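You operate a simulated robot arm through the tools that you are given. There is no shell and no other tool.

The job below is to be done with a simulated robot arm. You get a single attempt, and the scene is never put back.

JOB
Put things in order on the top of the wooden table. At the end: the brown lid prop stands on top of the green beans can; the green peg stands where the yellow bag clip stood; the grey rolled sock stands where the brown lid prop stood; the yellow bag clip stands where the grey rolled sock stood; whatever was shut is shut again. Leave all else as you found it, and nothing knocked over.

The check looks at the end state, three seconds after you hand in, the way a careful person would. Anything else that was tipped, shoved, dropped, spilled or broken makes it a failure. Lids that push on must go on centred and level and be pressed home; caps that screw on are set level and turned clockwise until they are tight.

ROBOT AND FRAMES
A 7-joint arm with a two-finger parallel gripper, fixed in place. Base frame: the origin is at the foot of the arm, x ahead of it, y to its left, z up; the work surface is at about z = 0. Readings come in m, degrees, newtons and seconds.
With the tool pointing down near the work surface it reaches from about 0.22 to 0.58 m from the base axis. Its first joint turns from -66.0 to 66.0 degrees. Payload 2.5 kg.
Tool frame: the origin (TCP) lies between the finger pads and is the grasp point; the fingertips stand 0.023 m ahead of it; z points along the fingers, y is the line along which they close. The gripper opens to 0.094 m. The fingers are 0.038 m wide and 0.01 m thick; the gripper's body (0.054 by 0.096 m) begins 0.039 m behind the TCP.
Orientation is told as [roll, pitch, yaw] about the base's x, y, z axes, in that order, counted from this pose: with the fingers straight down and closing along the base's y, the tool's x points along the base's -x, its y along +y and its z along -z.

CONTROLS
- The arm moves only by the tool step_arm. Its argument "motion" is one flat list of numbers, 7 for each row, row after row: the shift along the base's x, y, z in mm, then the turn, a rotation vector about the base's x, y, z in degrees, then the closure, from 0 (fully open) to 1 (shut). In form: [x, y, z, rx, ry, rz, hand, x, y, z, rx, ry, rz, hand, ...]. A call has 1 to 20 rows; each row is the pose to reach, as a shift and turn from the pose commanded when the call began. A row lasts 0.2 s, in which the tool goes at most 0.05 m and 8.6 degrees; a call with a longer step from one row to the next is refused whole, and so is a gripper value outside its range. A pose out of reach is approached as far as the arm can. The call stops where the force on the tool passes 40 N (or 10 N more than at its start, if that is more) or the arm is blocked; 0.2 s more then pass. The fingers move at their own pace (about 0.108 m/s each) and stop on an object; they squeeze with about 31 N. The grip force told is the motor's: it shows also when the fingers shut on nothing. Time passes only in rows, and 0.2 s behind the last, so rows that repeat a pose let the fingers close. It gives the time, the measured TCP pose, the force on the tool (base axes), the opening and the grip force at its end, in the units of the frame above (readings bear some noise), with the torque about the TCP (base axes, N m) and any sound that the robot's microphone picked up, and new pictures: "pictures" is both (left out), scene, wrist or none.
- Cameras (640 x 400 px; columns grow to the right, rows downward): "scene" is fixed at [0.1054, -0.3971, 0.556]; the picture's right is [0.92, -0.39, 0.00], its down [-0.18, -0.43, -0.88] and it looks along [0.34, 0.81, -0.47] (base axes); focal length 312 px, centre (320, 200). "wrist" rides on the gripper at [0.086, 0.016, -0.074] in the tool frame; the picture's right is [-0.18, 0.98, 0.00], its down [-0.58, -0.11, -0.81] and it looks along [-0.79, -0.15, 0.59] (tool axes); focal length 243 px, centre (320, 200). There is no depth. A picture from a camera that has moved, and an enlarged one, comes with that camera's place and axes in the base frame and with its lens.
- enlarge(camera, box): a new picture of the part [left, top, right, bottom] of that camera's present view, enlarged. It takes no simulated time.
- finish_job(): hands the job in; it is judged then, once.

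Nothing tells you positions but the pictures and the camera data. Unless the task says otherwise, let go and move clear before handing in.

The tools are called after "Emit:" as name(argument=value, ...) on one line, values as JSON. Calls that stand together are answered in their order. step_arm: Moves the arm, as the interface text tells. Its arguments: {"type":"object","properties":{"motion":{"type":"array","items":{"type":"number"}},"pictures":{"type":"string","enum":["both","scene","wrist","none"]}},"required":["motion"]} The other tools are called the same way: enlarge (camera, box) takes an enlarged picture of a part of a camera's view; finish_job () hands the job in.

At the start:

```text
t: 0.0
ee_pos: [0.3155, 0.0795, 0.334]
tcp_rot: [0.1, 0.0, 0.0]
contact_force: [0.5, 0.3, 0.2]
moment: [-0.02, 0.0, 0.02]
opening: 0.094
gripper_force: 0.0
```

scene: 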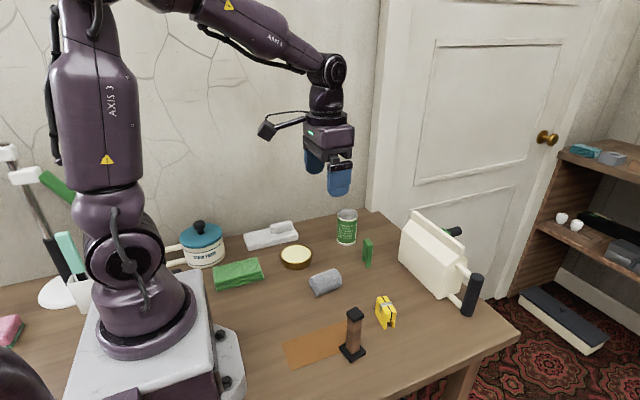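
wrist: 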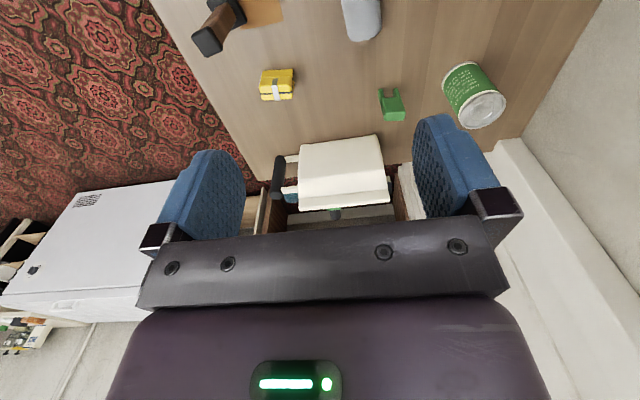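

I see a wooden table with a green beans can, a green peg, a yellow bag clip, a grey rolled sock, a brown/black lid prop, a tan mat and other things. I'll look closer before moving anything.

Emit:
enlarge(camera="scene", box=[260, 180, 500, 380])

Emit:
enlarge(camera="wrist", box=[160, 0, 560, 240])

Emit:
enlarge(camera="scene", box=[320, 280, 420, 370])

Emit:
enlarge(camera="scene", box=[300, 200, 400, 300])

```text
2.00 times, centred on (380, 280) of scene
camera zoom: at [0.1054, -0.3971, 0.556], right [0.92, -0.39, 0.0], down [-0.18, -0.43, -0.88], along [0.34, 0.81, -0.47], focal length 623 px, centre (200, 40)
```

zoom: 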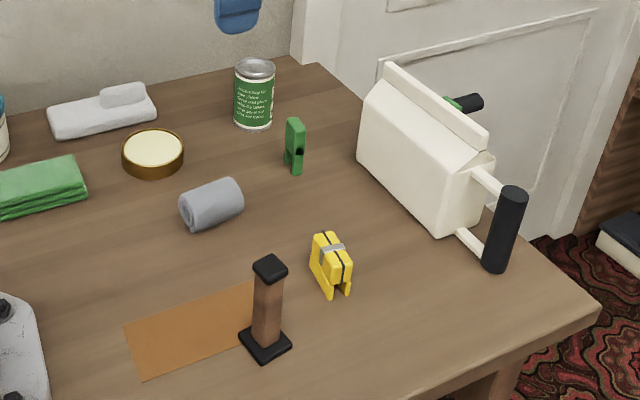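

```text
1.60 times, centred on (360, 120) of wrist
camera zoom: at [0.2305, 0.0967, 0.4084], right [0.18, 0.98, 0.0], down [0.58, -0.11, 0.81], along [0.79, -0.15, -0.59], focal length 388 px, centre (256, 328)
```

zoom: 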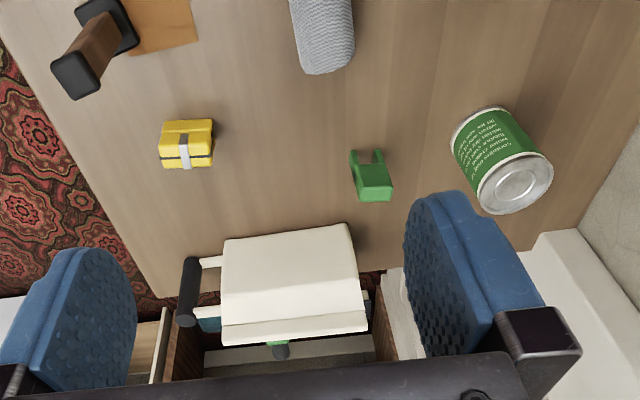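

```text
4.44 times, centred on (370, 325) of scene
camera zoom: at [0.1054, -0.3971, 0.556], right [0.92, -0.39, 0.0], down [-0.18, -0.43, -0.88], along [0.34, 0.81, -0.47], focal length 1385 px, centre (98, -356)
```

zoom: 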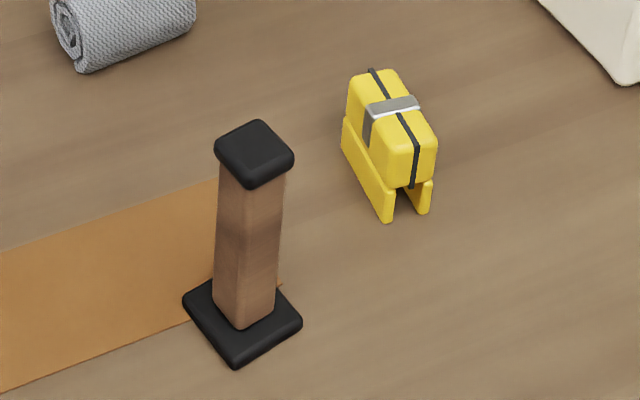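

```text
4.00 times, centred on (350, 250) of scene
camera zoom: at [0.1054, -0.3971, 0.556], right [0.92, -0.39, 0.0], down [-0.18, -0.43, -0.88], along [0.34, 0.81, -0.47], focal length 1247 px, centre (200, 0)
```

zoom: 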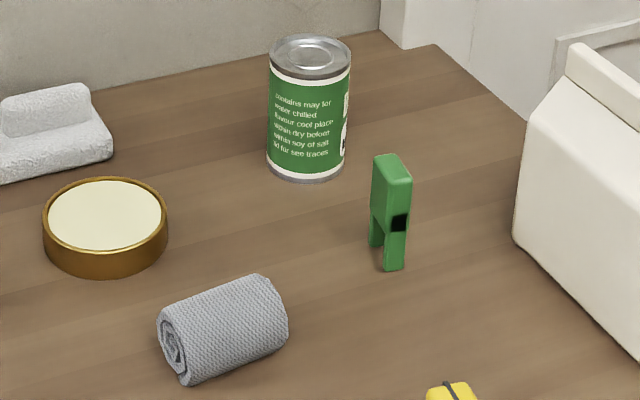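

The prop stands at about (0.320, -0.051) with a 10° yaw and is about 0.108 m tall. The can is near (0.478, 0.288) and about 0.10 m tall, with the sock near (0.345, 0.135), the clip near (0.420, -0.008) and the peg near (0.48, 0.174). I'll go above the prop for a closer look.

Emit:
step_arm(motion=[0, -26, -20, 0, 0, 2, 0, 0, -52, -40, 0, 0, 4, 0, 0, -78, -60, 0, 0, 6, 0, 0, -104, -80, 0, 0, 8, 0, 4, -130, -100, 0, 0, 10, 0, 4, -130, -104, 0, 0, 10, 0], pictures="both")

```text
t: 1.4
ee_pos: [0.3209, -0.0519, 0.2282]
tcp_rot: [0.1, -0.1, 9.9]
contact_force: [-0.4, 0.3, 0.5]
moment: [0.01, 0.06, -0.03]
opening: 0.094
gripper_force: 0.1
camera wrist: at [0.2329, -0.0487, 0.3041], right [0.01, 1.0, 0.0], down [0.59, -0.01, 0.81], along [0.81, -0.01, -0.59], focal length 243 px, centre (320, 200)
```

scene: 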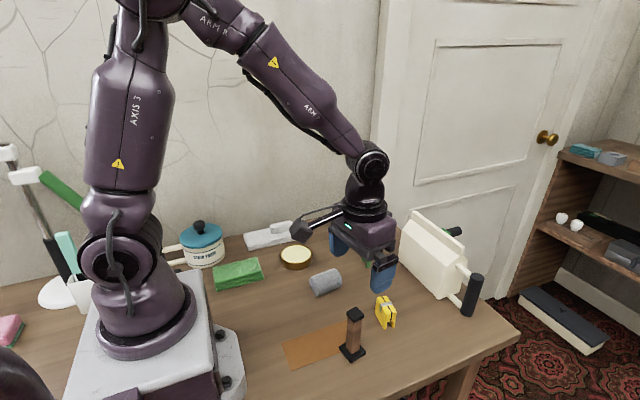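
wrist: 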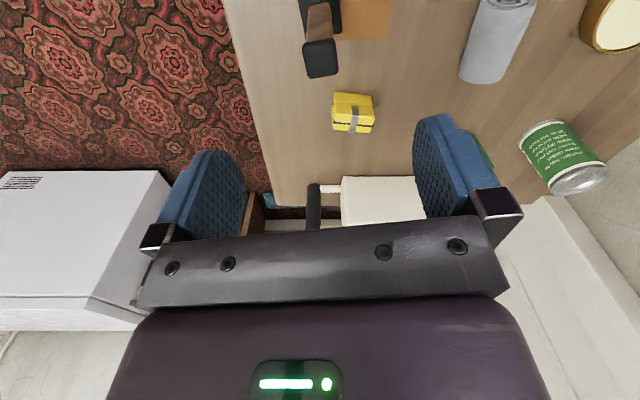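

The prop sits nearly under the tool. I'll enlarge the wrist picture to see its yaw and position, as well as the clip and the can.

Emit:
enlarge(camera="wrist", box=[260, 0, 420, 100])

Emit:
enlarge(camera="wrist", box=[310, 70, 410, 150])

Emit:
enlarge(camera="wrist", box=[480, 80, 640, 220])

```text
4.00 times, centred on (340, 50) of wrist
camera zoom: at [0.2329, -0.0487, 0.3041], right [0.01, 1.0, 0.0], down [0.59, -0.01, 0.81], along [0.81, -0.01, -0.59], focal length 970 px, centre (240, 800)
```

zoom: 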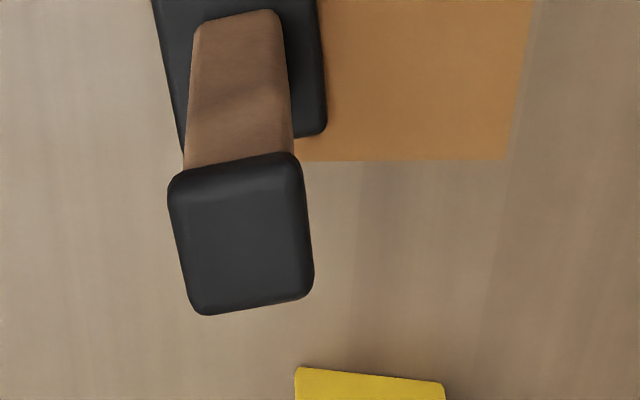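

```text
5.00 times, centred on (360, 110) of wrist
camera zoom: at [0.2329, -0.0487, 0.3041], right [0.01, 1.0, 0.0], down [0.59, -0.01, 0.81], along [0.81, -0.01, -0.59], focal length 1213 px, centre (120, 650)
```

zoom: 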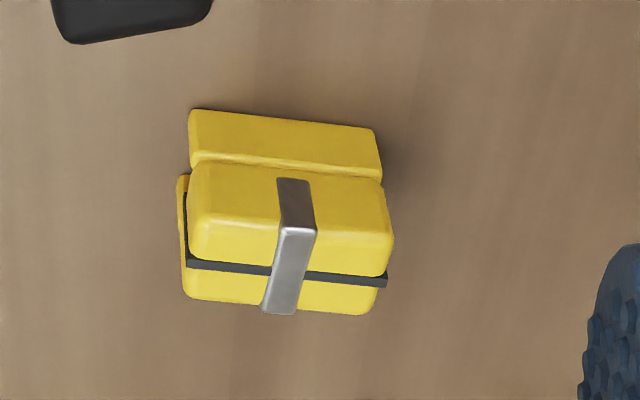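

```text
2.86 times, centred on (560, 150) of wrist
camera zoom: at [0.2329, -0.0487, 0.3041], right [0.01, 1.0, 0.0], down [0.59, -0.01, 0.81], along [0.81, -0.01, -0.59], focal length 693 px, centre (-366, 343)
```

zoom: 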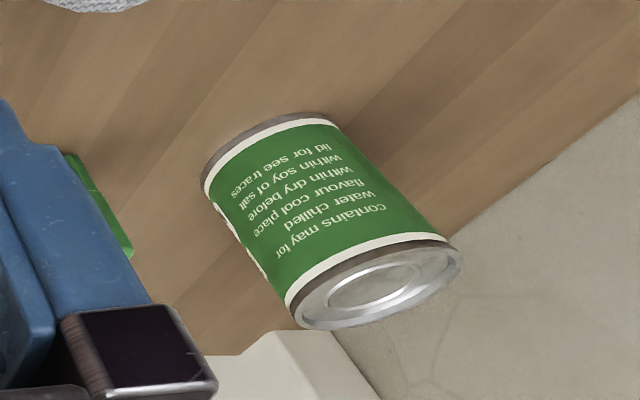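

The prop cap is centred within about 1 mm of the tool and yawed 10°, and the camera pose data is more accurate than the noisy TCP reading. I'll go down around the cap next.

Emit:
step_arm(motion=[-1, 1, -40, 0, 0, 0.3, 0, -1, 1, -80, 0, 0, 0.3, 0, -1, 1, -110, 0, 0, 0.3, 0, -1, 1, -128, 0, 0, 0.3, 0, -1, 1, -135, 0, 0, 0.3, 0], pictures="both")

```text
t: 2.6
ee_pos: [0.3202, -0.0492, 0.0943]
tcp_rot: [0.0, -0.1, 10.3]
contact_force: [0.5, -0.1, -0.2]
moment: [0.01, -0.02, 0.01]
opening: 0.0941
gripper_force: 0.0
camera wrist: at [0.2325, -0.0476, 0.1696], right [0.01, 1.0, 0.0], down [0.59, 0.0, 0.81], along [0.81, 0.0, -0.59], focal length 243 px, centre (320, 200)
```

scene: 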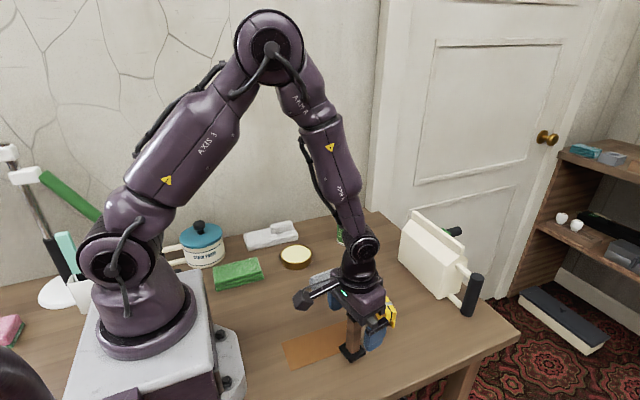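
wrist: 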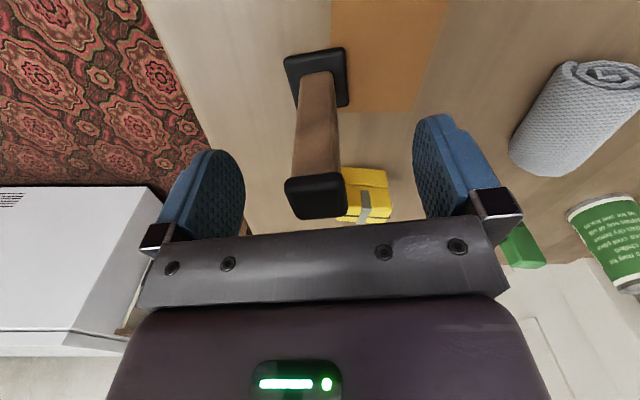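

The fingers straddle the cap cleanly. I'll measure the base of the prop precisely in this view so I know where it stood.

Emit:
enlarge(camera="wrist", box=[260, 20, 420, 120])

Emit:
enlarge(camera="wrist", box=[240, 120, 460, 260])

```text
4.00 times, centred on (340, 70) of wrist
camera zoom: at [0.2325, -0.0476, 0.1696], right [0.01, 1.0, 0.0], down [0.59, 0.0, 0.81], along [0.81, 0.0, -0.59], focal length 970 px, centre (240, 720)
```

zoom: 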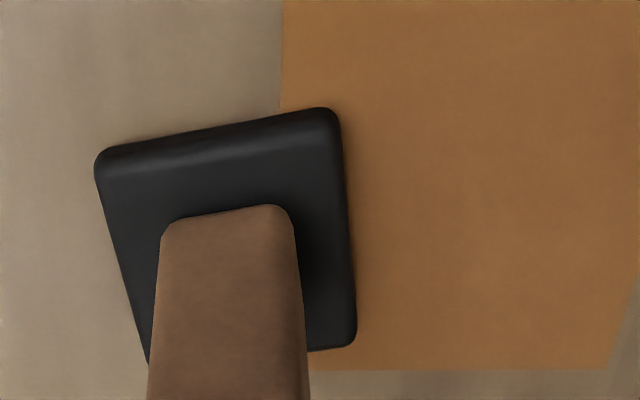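

```text
2.86 times, centred on (350, 190) of wrist
camera zoom: at [0.2325, -0.0476, 0.1696], right [0.01, 1.0, 0.0], down [0.59, 0.0, 0.81], along [0.81, 0.0, -0.59], focal length 693 px, centre (234, 229)
```

zoom: 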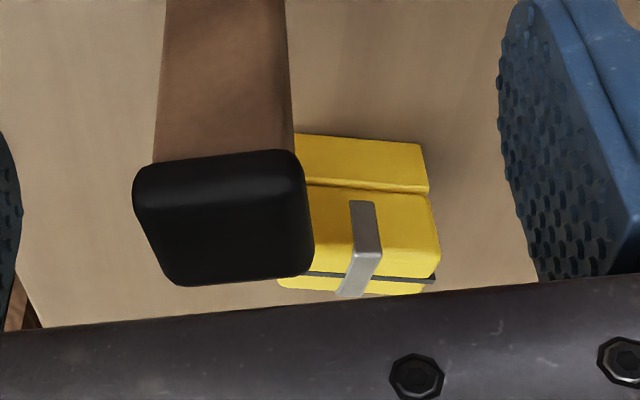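

The prop's base centre measures about (0.320, -0.049), and the cap is about 1.5 mm to the right of the finger centre. I'll shift, close on the cap, and lift slightly to check the grip.

Emit:
step_arm(motion=[0, -1.5, 0, 0, 0, 0, 0, 0, -1.5, 0, 0, 0, 0, 0.5, 0, -1.5, 0, 0, 0, 0, 1, 0, -1.5, 0, 0, 0, 0, 1, 0, -1.5, 0, 0, 0, 0, 1], pictures="wrist")

```text
t: 3.8
ee_pos: [0.3193, -0.0502, 0.0939]
tcp_rot: [0.0, 0.1, 10.3]
contact_force: [-0.5, -0.7, 0.5]
moment: [0.01, 0.0, -0.02]
opening: 0.0255
gripper_force: 30.4
camera wrist: at [0.2322, -0.0489, 0.1698], right [0.01, 1.0, 0.0], down [0.59, 0.0, 0.81], along [0.81, 0.0, -0.59], focal length 243 px, centre (320, 200)
```

wrist: 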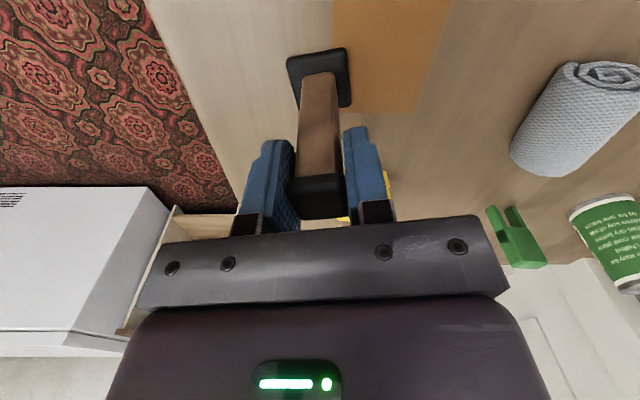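

The prop is held, with the fingers on the cap at 25.5 mm. I'll lift it straight up and check that it hangs level.

Emit:
step_arm(motion=[0, 0, 5, 0, 0, 0, 1, 0, 0, 20, 0, 0, 0, 1, 0, 0, 50, 0, 0, 0, 1, 0, 0, 85, 0, 0, 0, 1, 0, 0, 120, 0, 0, 0, 1, 0, 0, 150, 0, 0, 0, 1, 0, 0, 170, 0, 0, 0, 1, 0, 0, 178, 0, 0, 0, 1], pictures="both")

```text
t: 5.6
ee_pos: [0.3182, -0.0514, 0.271]
tcp_rot: [0.0, 0.0, 10.3]
contact_force: [-0.3, -0.1, -1.0]
moment: [-0.01, -0.03, 0.01]
opening: 0.0257
gripper_force: 30.7
camera wrist: at [0.231, -0.0494, 0.3468], right [0.01, 1.0, 0.0], down [0.59, 0.0, 0.81], along [0.81, 0.0, -0.59], focal length 243 px, centre (320, 200)
```

scene: 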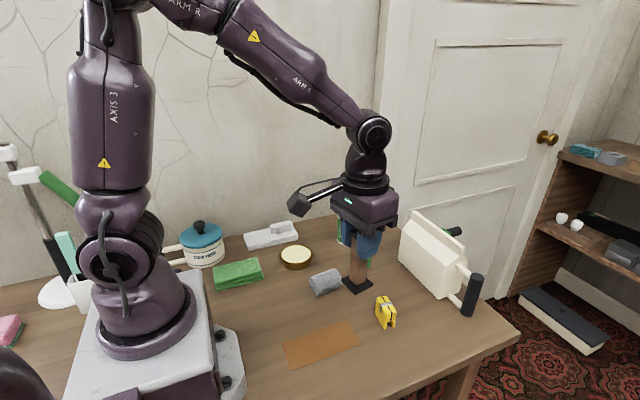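
wrist: 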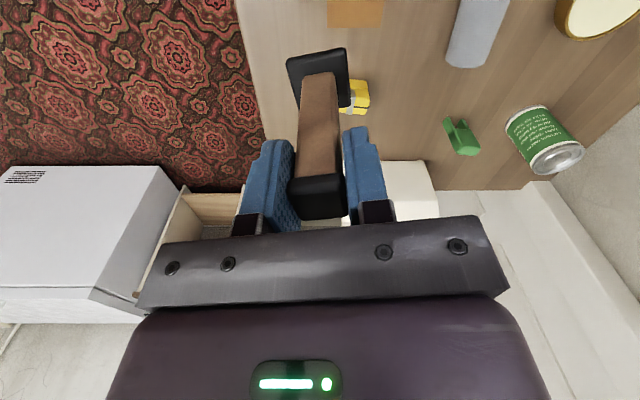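

The prop lifted cleanly and hangs straight, and the mat stayed put. From this view I'll measure the can and the other objects.

Emit:
enlarge(camera="wrist", box=[490, 80, 610, 190])

Emit:
enlarge(camera="wrist", box=[420, 0, 560, 170])

Emit:
enlarge(camera="scene", box=[270, 260, 410, 380])

```text
3.64 times, centred on (550, 135) of wrist
camera zoom: at [0.231, -0.0494, 0.3468], right [0.01, 1.0, 0.0], down [0.59, 0.0, 0.81], along [0.81, 0.0, -0.59], focal length 882 px, centre (-516, 436)
```

zoom: 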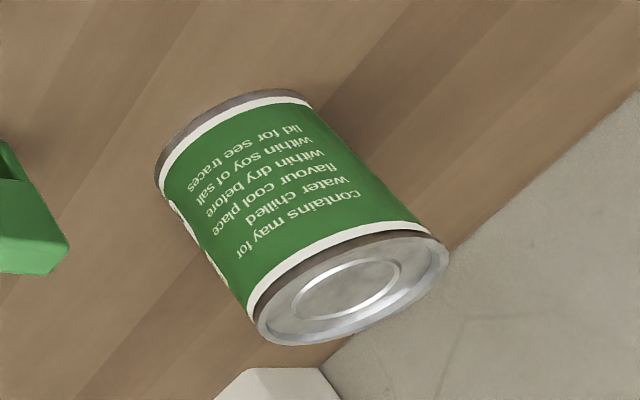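

```text
2.35 times, centred on (490, 85) of wrist
camera zoom: at [0.231, -0.0494, 0.3468], right [0.01, 1.0, 0.0], down [0.59, 0.0, 0.81], along [0.81, 0.0, -0.59], focal length 571 px, centre (-80, 471)
```

zoom: 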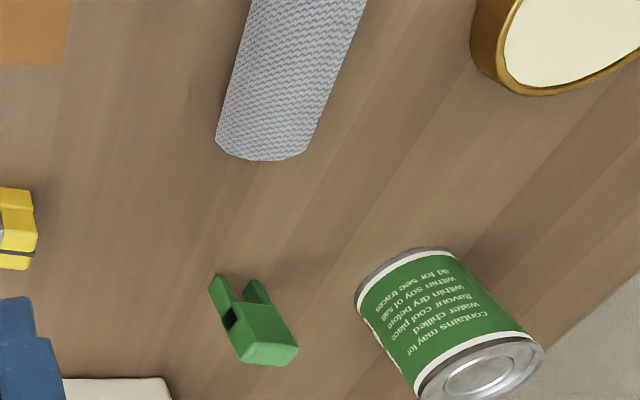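

```text
3.33 times, centred on (340, 320) of scene
camera zoom: at [0.1054, -0.3971, 0.556], right [0.92, -0.39, 0.0], down [-0.18, -0.43, -0.88], along [0.34, 0.81, -0.47], focal length 1039 px, centre (253, -200)
```

zoom: 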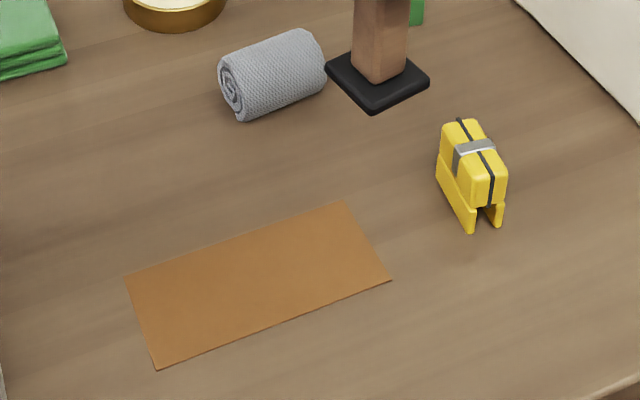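

The can's radius is about 0.030 m, centred near (0.478, 0.289). I'll carry the prop high to a spot beside the can and look more closely.

Emit:
step_arm(motion=[8, 16, 2, 0, 0, 0, 1, 24, 47, 5, 0, 0, 0, 1, 43, 84, 5, 0, 0, 0, 1, 62, 121, 5, 0, 0, 0, 1, 81, 158, 5, 0, 0, 0, 1, 100, 195, 5, 0, 0, 0, 1, 117, 228, 5, 0, 0, 0, 1, 130, 253, 5, 0, 0, 0, 1, 136, 265, 5, 0, 0, 0, 1], pictures="both")

```text
t: 7.6
ee_pos: [0.4563, 0.2143, 0.2773]
tcp_rot: [0.0, 0.0, 10.2]
contact_force: [0.0, -0.6, -0.9]
moment: [0.0, 0.0, -0.02]
opening: 0.0255
gripper_force: 31.5
camera wrist: at [0.3681, 0.2168, 0.3529], right [0.01, 1.0, 0.0], down [0.59, 0.0, 0.81], along [0.81, -0.01, -0.59], focal length 243 px, centre (320, 200)
```

scene: 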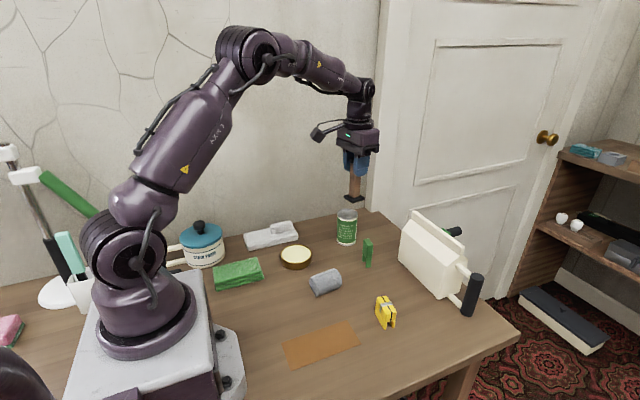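
wrist: 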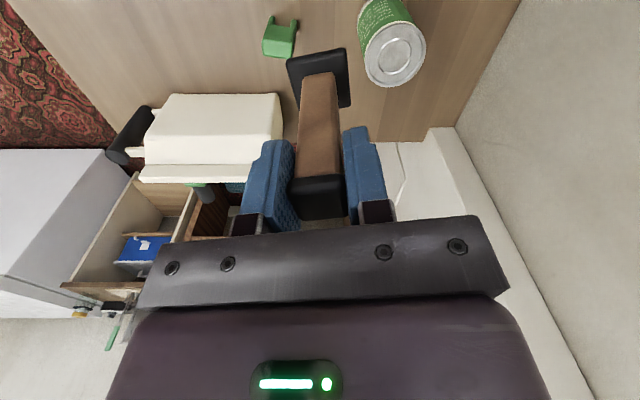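

Emit:
enlarge(camera="wrist", box=[340, 0, 450, 100])

Emit:
enlarge(camera="wrist", box=[250, 0, 350, 80])

Emit:
enlarge(camera="wrist", box=[230, 30, 410, 230])

Emit:
enlarge(camera="scene", box=[310, 110, 410, 260])

```text
4.00 times, centred on (395, 50) of wrist
camera zoom: at [0.3681, 0.2168, 0.3529], right [0.01, 1.0, 0.0], down [0.59, 0.0, 0.81], along [0.81, -0.01, -0.59], focal length 970 px, centre (20, 800)
```

zoom: 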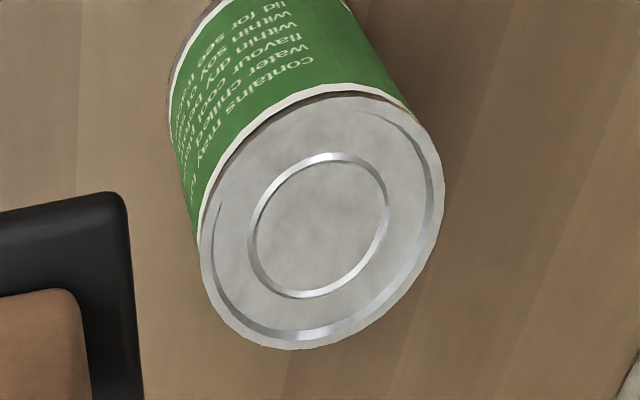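

```text
5.00 times, centred on (300, 40) of wrist
camera zoom: at [0.3681, 0.2168, 0.3529], right [0.01, 1.0, 0.0], down [0.59, 0.0, 0.81], along [0.81, -0.01, -0.59], focal length 1213 px, centre (420, 1000)
```

zoom: 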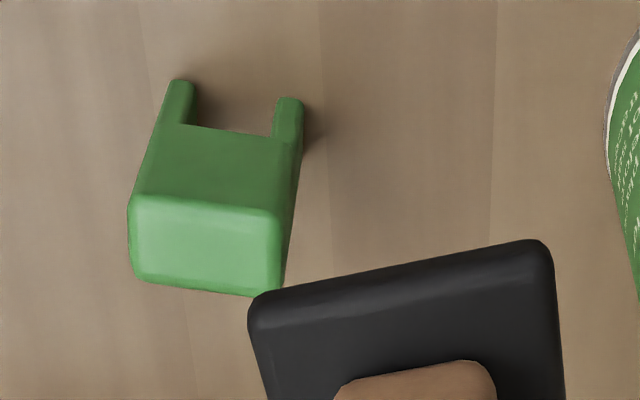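

```text
2.00 times, centred on (320, 130) of wrist
camera zoom: at [0.3681, 0.2168, 0.3529], right [0.01, 1.0, 0.0], down [0.59, 0.0, 0.81], along [0.81, -0.01, -0.59], focal length 485 px, centre (320, 340)
```

zoom: 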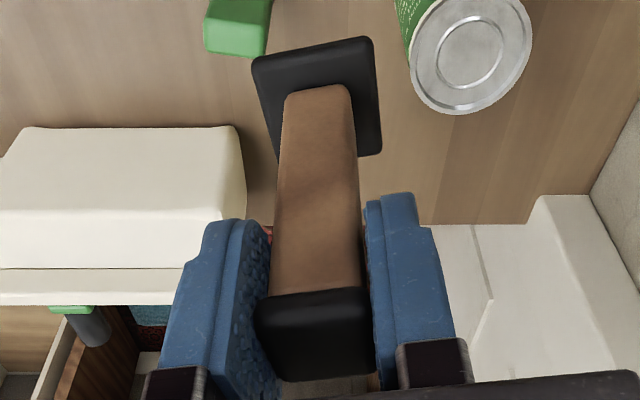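

```text
2.67 times, centred on (360, 185) of scene
camera zoom: at [0.1054, -0.3971, 0.556], right [0.92, -0.39, 0.0], down [-0.18, -0.43, -0.88], along [0.34, 0.81, -0.47], focal length 831 px, centre (213, 240)
```

zoom: 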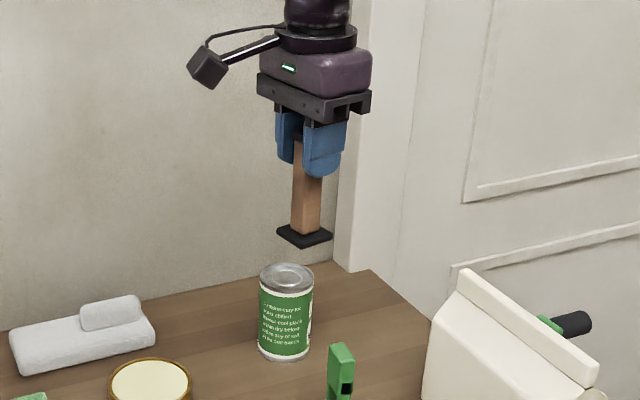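

The can's top centre is at (0.478, 0.2905) and its height is 0.097 m by triangulation. The prop's base centre lies within 1 mm of the tool axis, so I'll move over the can and go down to about 20 mm above it, then check.

Emit:
step_arm(motion=[6, 20, 0, 0, 0, 0, 1, 14, 46, 0, 0, 0, 0, 1, 20, 66, 0, 0, 0, 0, 1, 22.5, 75, 0, 0, 0, 0, 1, 22.5, 75, -10, 0, 0, 0, 1, 22.5, 75, -30, 0, 0, 0, 1, 22.5, 75, -50, 0, 0, 0, 1, 22.5, 75, -62, 0, 0, 0, 1, 22.5, 75, -66, 0, 0, 0, 1], pictures="both")

```text
t: 9.6
ee_pos: [0.4769, 0.2894, 0.2109]
tcp_rot: [0.0, -0.1, 10.3]
contact_force: [0.7, 0.7, -1.0]
moment: [-0.01, -0.02, -0.01]
opening: 0.0256
gripper_force: 31.2
camera wrist: at [0.3903, 0.2911, 0.2861], right [0.01, 1.0, 0.0], down [0.59, 0.0, 0.81], along [0.81, -0.01, -0.59], focal length 243 px, centre (320, 200)
```

scene: 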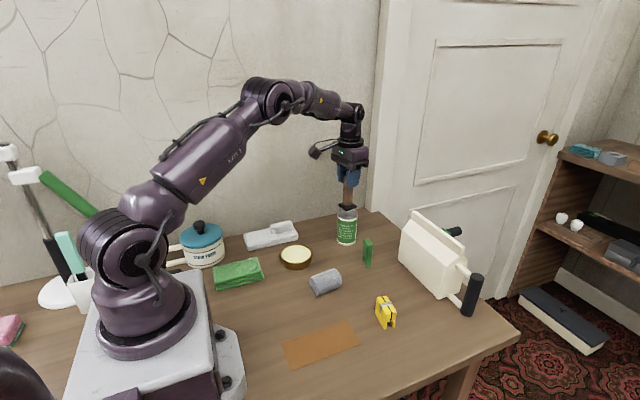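
wrist: 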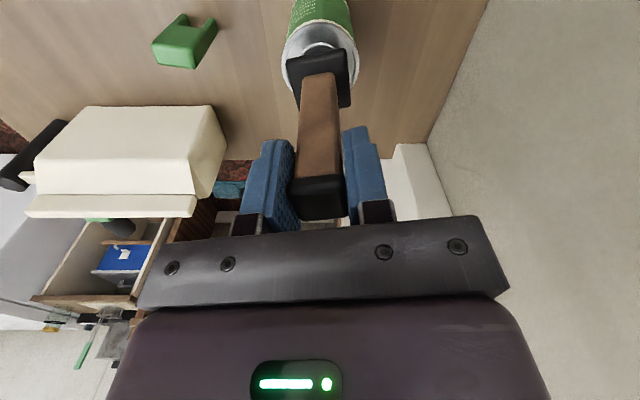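

Emit:
enlarge(camera="scene", box=[310, 160, 390, 260])

Emit:
enlarge(camera="wrist", box=[260, 0, 400, 120])

```text
4.00 times, centred on (350, 210) of scene
camera zoom: at [0.1054, -0.3971, 0.556], right [0.92, -0.39, 0.0], down [-0.18, -0.43, -0.88], along [0.34, 0.81, -0.47], focal length 1247 px, centre (200, 160)
```

zoom: 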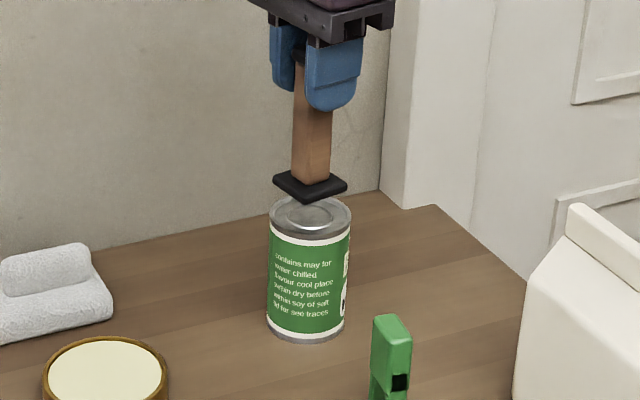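

```text
3.33 times, centred on (330, 60) of wrist
camera zoom: at [0.3903, 0.2911, 0.2861], right [0.01, 1.0, 0.0], down [0.59, 0.0, 0.81], along [0.81, -0.01, -0.59], focal length 809 px, centre (287, 667)
```

zoom: 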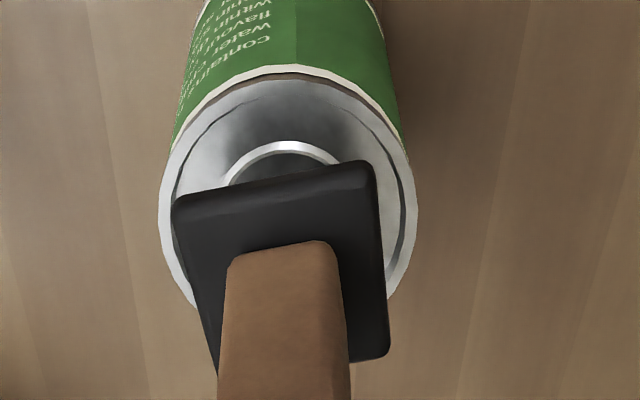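

Prop and can are aligned in both views. I'll go down to just above the expected contact.

Emit:
step_arm(motion=[0, 0, -6, 0, 0, 0, 1, 0, 0, -12, 0, 0, 0, 1, 0, 0, -16, 0, 0, 0, 1, 0, 0, -17.5, 0, 0, 0, 1], pictures="both")

```text
t: 10.6
ee_pos: [0.477, 0.2903, 0.193]
tcp_rot: [0.0, 0.1, 10.3]
contact_force: [-0.4, -0.4, -1.4]
moment: [-0.02, 0.02, 0.02]
opening: 0.0254
gripper_force: 30.8
camera wrist: at [0.3903, 0.2907, 0.2689], right [0.01, 1.0, 0.0], down [0.59, 0.0, 0.81], along [0.81, 0.0, -0.59], focal length 243 px, centre (320, 200)
```

scene: 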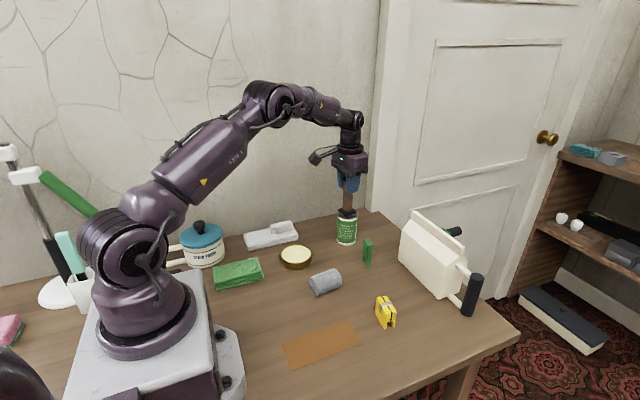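
wrist: 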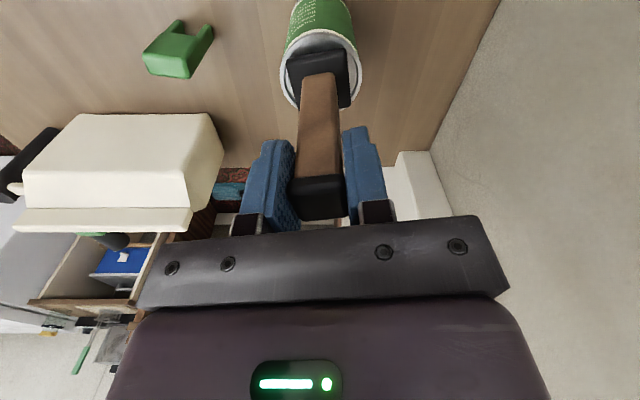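

Emit:
enlarge(camera="scene", box=[320, 180, 380, 255])

Emit:
enlarge(camera="wrist", box=[270, 10, 380, 120])

```text
5.33 times, centred on (350, 218) of scene
camera zoom: at [0.1054, -0.3971, 0.556], right [0.92, -0.39, 0.0], down [-0.18, -0.43, -0.88], along [0.34, 0.81, -0.47], focal length 1662 px, centre (160, 107)
```

zoom: 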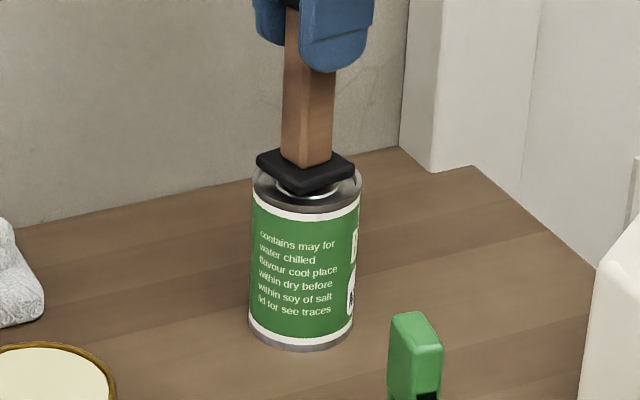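

```text
3.64 times, centred on (325, 65) of wrist
camera zoom: at [0.3903, 0.2907, 0.2689], right [0.01, 1.0, 0.0], down [0.59, 0.0, 0.81], along [0.81, 0.0, -0.59], focal length 882 px, centre (302, 691)
```

zoom: 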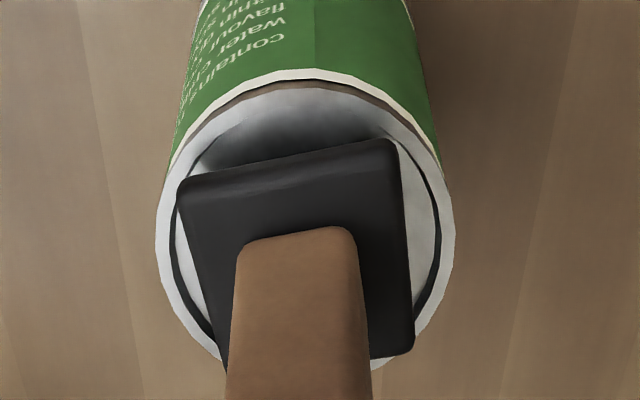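

The base is about 2 mm above the rim. I'll look at the centring in finer detail before lowering further.

Emit:
enlarge(camera="wrist", box=[280, 20, 370, 110])

Emit:
enlarge(camera="scene", box=[330, 200, 365, 225])

```text
4.44 times, centred on (325, 65) of wrist
camera zoom: at [0.3903, 0.2907, 0.2689], right [0.01, 1.0, 0.0], down [0.59, 0.0, 0.81], along [0.81, 0.0, -0.59], focal length 1078 px, centre (298, 800)
```

zoom: 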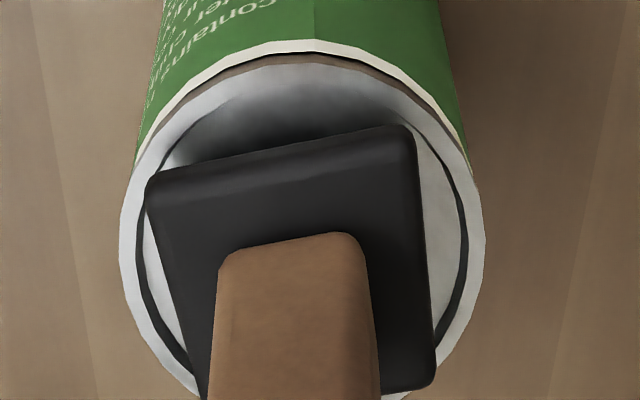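

```text
16.00 times, centred on (348, 212) of scene
camera zoom: at [0.1054, -0.3971, 0.556], right [0.92, -0.39, 0.0], down [-0.18, -0.43, -0.88], along [0.34, 0.81, -0.47], focal length 4986 px, centre (-120, 0)
```

zoom: 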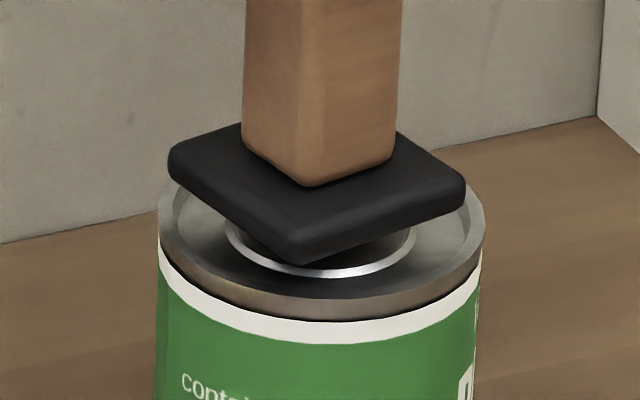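

Comparing base and can in both zoomed pictures, the offset is about 1 mm and the real gap about 6 mm. I'll correct by (+0.8, +0.4) mm and lower gently while watching the force.

Emit:
step_arm(motion=[0.8, 0.4, -1.5, 0, 0, 0, 1, 0.8, 0.4, -3, 0, 0, 0, 1, 0.8, 0.4, -4, 0, 0, 0, 1, 0.8, 0.4, -4.5, 0, 0, 0, 1], pictures="both")

Emit:
enlarge(camera="scene", box=[330, 200, 365, 225])

```text
t: 11.6
ee_pos: [0.479, 0.2887, 0.1893]
tcp_rot: [0.0, 0.0, 10.4]
contact_force: [0.2, 0.2, -1.6]
moment: [0.02, 0.01, 0.01]
opening: 0.0254
gripper_force: 31.4
camera wrist: at [0.3911, 0.2911, 0.2647], right [0.01, 1.0, 0.0], down [0.59, 0.0, 0.81], along [0.81, 0.0, -0.59], focal length 243 px, centre (320, 200)
```

scene: 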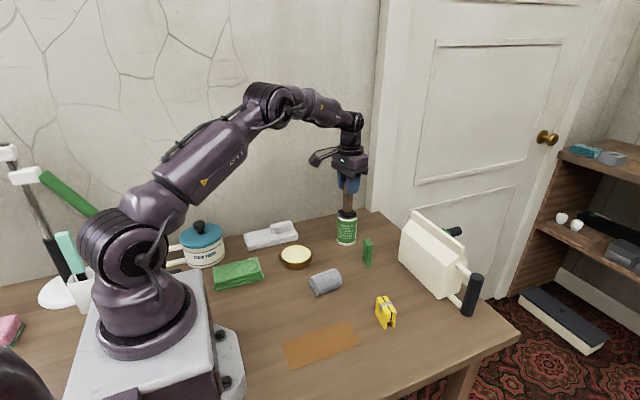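
wrist: 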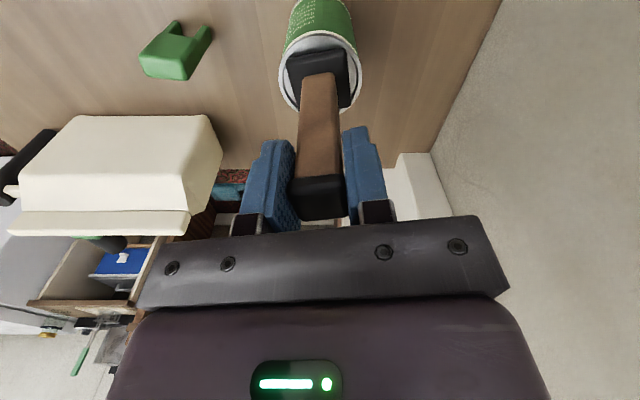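

```text
16.00 times, centred on (348, 212) of scene
camera zoom: at [0.1054, -0.3971, 0.556], right [0.92, -0.39, 0.0], down [-0.18, -0.43, -0.88], along [0.34, 0.81, -0.47], focal length 4986 px, centre (-120, 0)
```

zoom: 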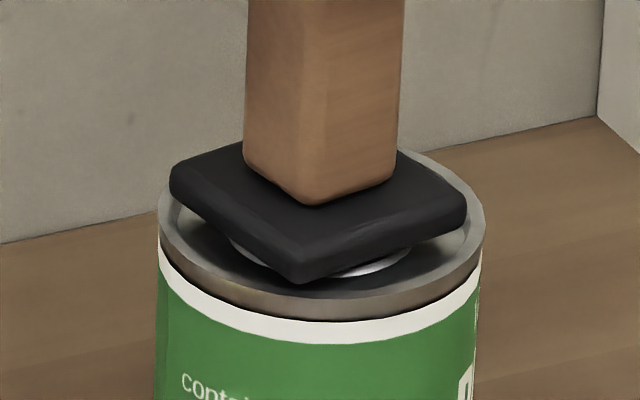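

No contact yet, with about 2 mm left. I'll continue in small steps.

Emit:
step_arm(motion=[0, 0, -0.7, 0, 0, 0, 1, 0, 0, -1.4, 0, 0, 0, 1, 0, 0, -2, 0, 0, 0, 1, 0, 0, -2, 0, 0, 0, 1], pictures="scene")

Emit:
enlarge(camera="scene", box=[330, 200, 365, 225])

```text
t: 12.6
ee_pos: [0.4786, 0.2896, 0.1898]
tcp_rot: [0.2, 0.0, 10.4]
contact_force: [-4.9, 0.4, 19.1]
moment: [-0.1, 0.64, -0.03]
opening: 0.0252
gripper_force: 30.5
```

scene: 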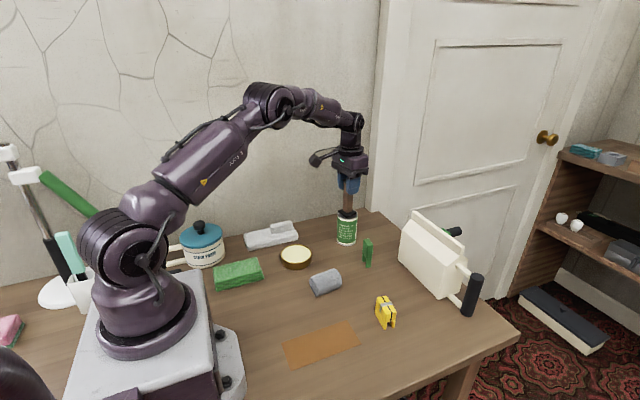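

```text
16.00 times, centred on (348, 212) of scene
camera zoom: at [0.1053, -0.3972, 0.556], right [0.92, -0.39, 0.0], down [-0.18, -0.43, -0.88], along [0.34, 0.81, -0.47], focal length 4986 px, centre (-120, 0)
```

zoom: 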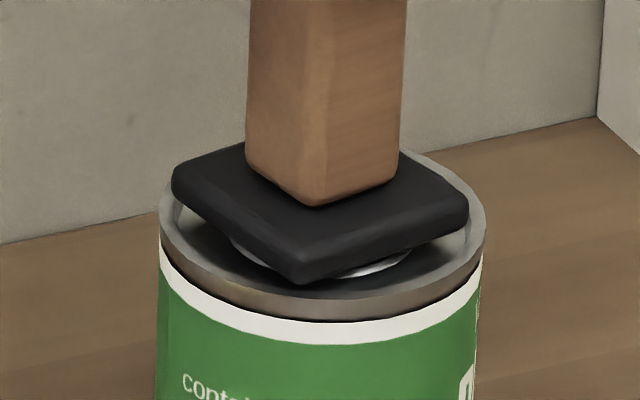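

Contact: 19 N upward, so the base is on the can's top. I'll ease off to nearly zero force before releasing.

Emit:
step_arm(motion=[0, 0, 0.8, 0, 0, 0, 1, 0, 0, 1.5, 0, 0, 0, 1, 0, 0, 1.5, 0, 0, 0, 1], pictures="wrist")

Emit:
enlarge(camera="scene", box=[330, 200, 365, 225])

Emit:
enlarge(camera="wrist", box=[280, 20, 370, 110])

```text
t: 13.4
ee_pos: [0.4793, 0.2889, 0.1883]
tcp_rot: [0.1, -0.1, 10.3]
contact_force: [-1.0, 4.1, 12.4]
moment: [0.29, -0.08, 0.01]
opening: 0.0255
gripper_force: 30.4
camera wrist: at [0.3916, 0.2906, 0.2644], right [0.01, 1.0, 0.0], down [0.59, 0.0, 0.81], along [0.81, 0.0, -0.59], focal length 243 px, centre (320, 200)
```

wrist: 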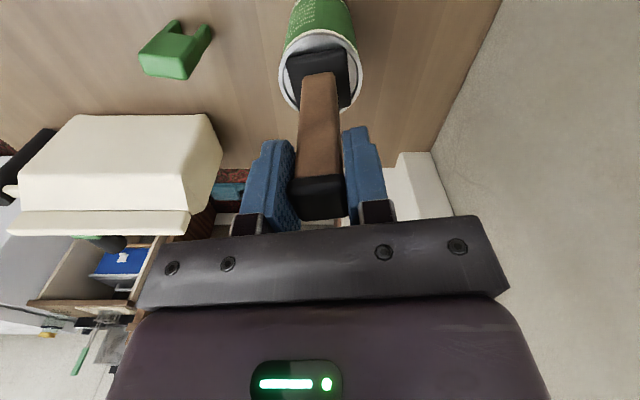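

```text
16.00 times, centred on (348, 212) of scene
camera zoom: at [0.1054, -0.3971, 0.556], right [0.92, -0.39, 0.0], down [-0.18, -0.43, -0.88], along [0.34, 0.81, -0.47], focal length 4986 px, centre (-120, 0)
```

zoom: 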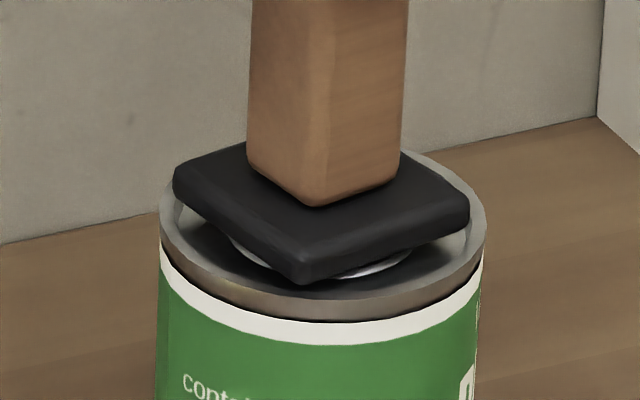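

```text
4.44 times, centred on (325, 65) of wrist
camera zoom: at [0.3916, 0.2906, 0.2644], right [0.01, 1.0, 0.0], down [0.59, 0.0, 0.81], along [0.81, 0.0, -0.59], focal length 1078 px, centre (298, 800)
```

zoom: 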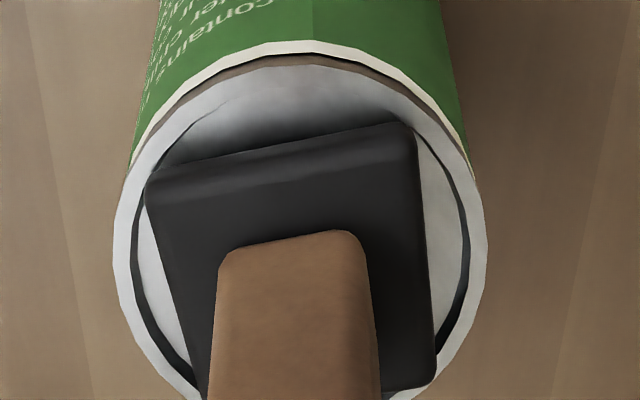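

The force is still 12 N with only half a millimetre of overtravel. I'll raise the command by another 0.4 mm.

Emit:
step_arm(motion=[0, 0, 0.3, 0, 0, 0, 1, 0, 0, 0.4, 0, 0, 0, 1], pictures="none")

```text
t: 14.0
ee_pos: [0.4793, 0.2889, 0.1901]
tcp_rot: [-0.1, 0.0, 10.2]
contact_force: [3.4, 2.9, 6.9]
moment: [0.18, -0.41, 0.04]
opening: 0.0257
gripper_force: 31.3
```

Emit:
step_arm(motion=[0, 0, 0.2, 0, 0, 0, 1, 0, 0, 0.2, 0, 0, 0, 1], pictures="none")

```text
t: 14.6
ee_pos: [0.4782, 0.2888, 0.1888]
tcp_rot: [-0.2, 0.0, 10.2]
contact_force: [2.8, 0.3, 5.2]
moment: [0.1, -0.4, 0.07]
opening: 0.0256
gripper_force: 30.9
```

The residual force is only 5 N. I'll open the fingers gradually, then check that the prop stands.

Emit:
step_arm(motion=[0, 0, 0, 0, 0, 0, 0.71, 0, 0, 0, 0, 0, 0, 0.68, 0, 0, 0, 0, 0, 0, 0.64, 0, 0, 0, 0, 0, 0, 0.58, 0, 0, 0, 0, 0, 0, 0.5], pictures="both")

Emit:
enlarge(camera="scene", box=[320, 160, 380, 230])

Emit:
enlarge(camera="wrist", box=[240, 20, 400, 240])

```text
t: 15.8
ee_pos: [0.479, 0.2887, 0.1896]
tcp_rot: [0.0, 0.0, 10.3]
contact_force: [-0.5, 0.5, 0.1]
moment: [-0.02, 0.0, -0.01]
opening: 0.0472
gripper_force: 0.0
camera wrist: at [0.3911, 0.2905, 0.2649], right [0.01, 1.0, 0.0], down [0.59, 0.0, 0.81], along [0.81, 0.0, -0.59], focal length 243 px, centre (320, 200)
```

scene: 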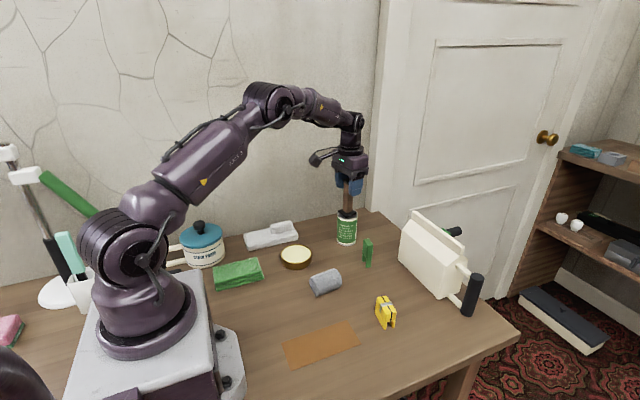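
wrist: 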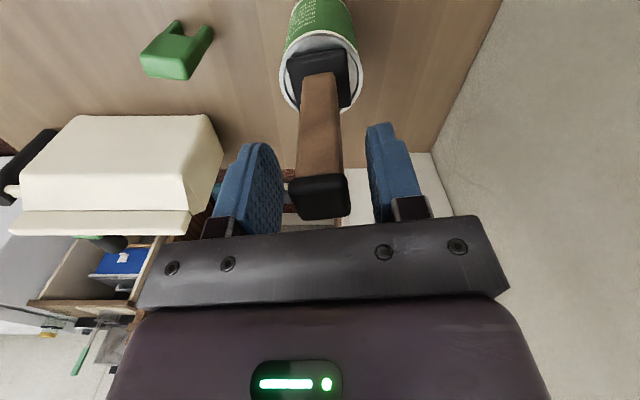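

```text
5.71 times, centred on (350, 195) of scene
camera zoom: at [0.1054, -0.3971, 0.556], right [0.92, -0.39, 0.0], down [-0.18, -0.43, -0.88], along [0.34, 0.81, -0.47], focal length 1781 px, centre (149, 229)
```

zoom: 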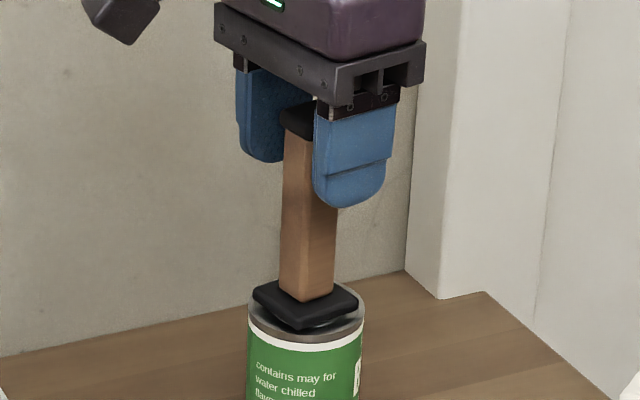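

```text
1.82 times, centred on (320, 130) of wrist
camera zoom: at [0.3911, 0.2905, 0.2649], right [0.01, 1.0, 0.0], down [0.59, 0.0, 0.81], along [0.81, 0.0, -0.59], focal length 441 px, centre (320, 327)
```

zoom: 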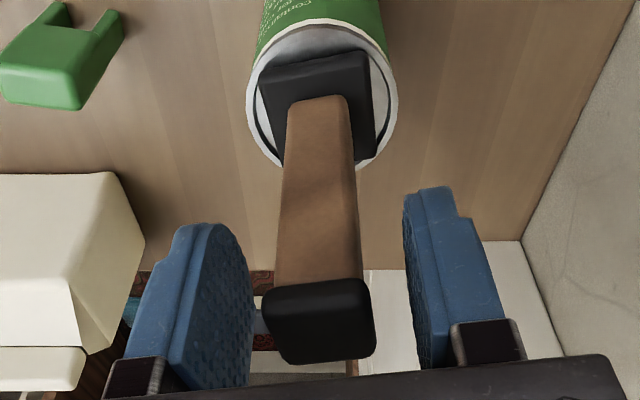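

The prop stands freely on the can and is level. I'll open fully, rise straight up, then go over to the sock for a close look.

Emit:
step_arm(motion=[0, 0, 0, 0, 0, 0, 0.3, 0, 0, 0, 0, 0, 0, 0, 0, 0, 0, 0, 0, 0, 0, 0, 0, 10, 0, 0, 0, 0, 0, 0, 35, 0, 0, 0, 0, 0, 0, 65, 0, 0, 0, 0, 0, 0, 85, 0, 0, 0, 0, -15, -17, 88, 0, 0, 0, 0, -40, -46, 88, 0, 0, 0, 0, -70, -80, 85, 0, 0, 0, 0, -98, -112, 75, 0, 0, 0, 0, -120, -138, 60, 0, 0, 0, 0, -133, -154, 45, 0, 0, 0, 0, -133, -154, 30, 0, 0, 0, 0], pictures="both")

```text
t: 18.8
ee_pos: [0.3462, 0.1346, 0.2188]
tcp_rot: [0.0, -0.1, 10.1]
contact_force: [-0.7, -0.1, 0.8]
moment: [-0.04, -0.05, 0.02]
opening: 0.0941
gripper_force: 0.0
camera wrist: at [0.2591, 0.1357, 0.2947], right [0.01, 1.0, 0.0], down [0.59, 0.0, 0.81], along [0.81, -0.01, -0.59], focal length 243 px, centre (320, 200)
```

scene: 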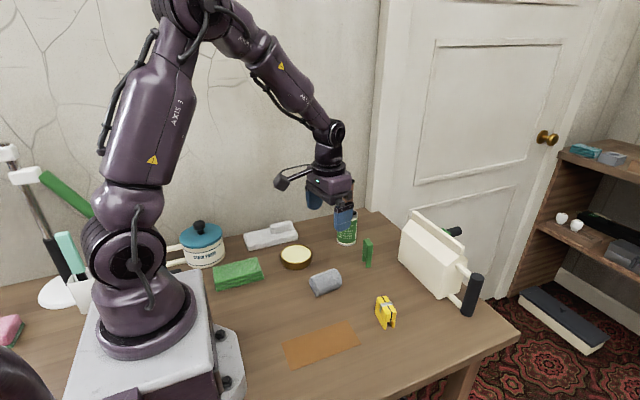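
wrist: 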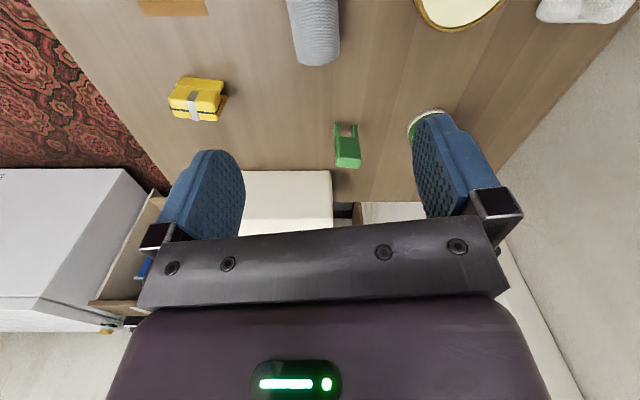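

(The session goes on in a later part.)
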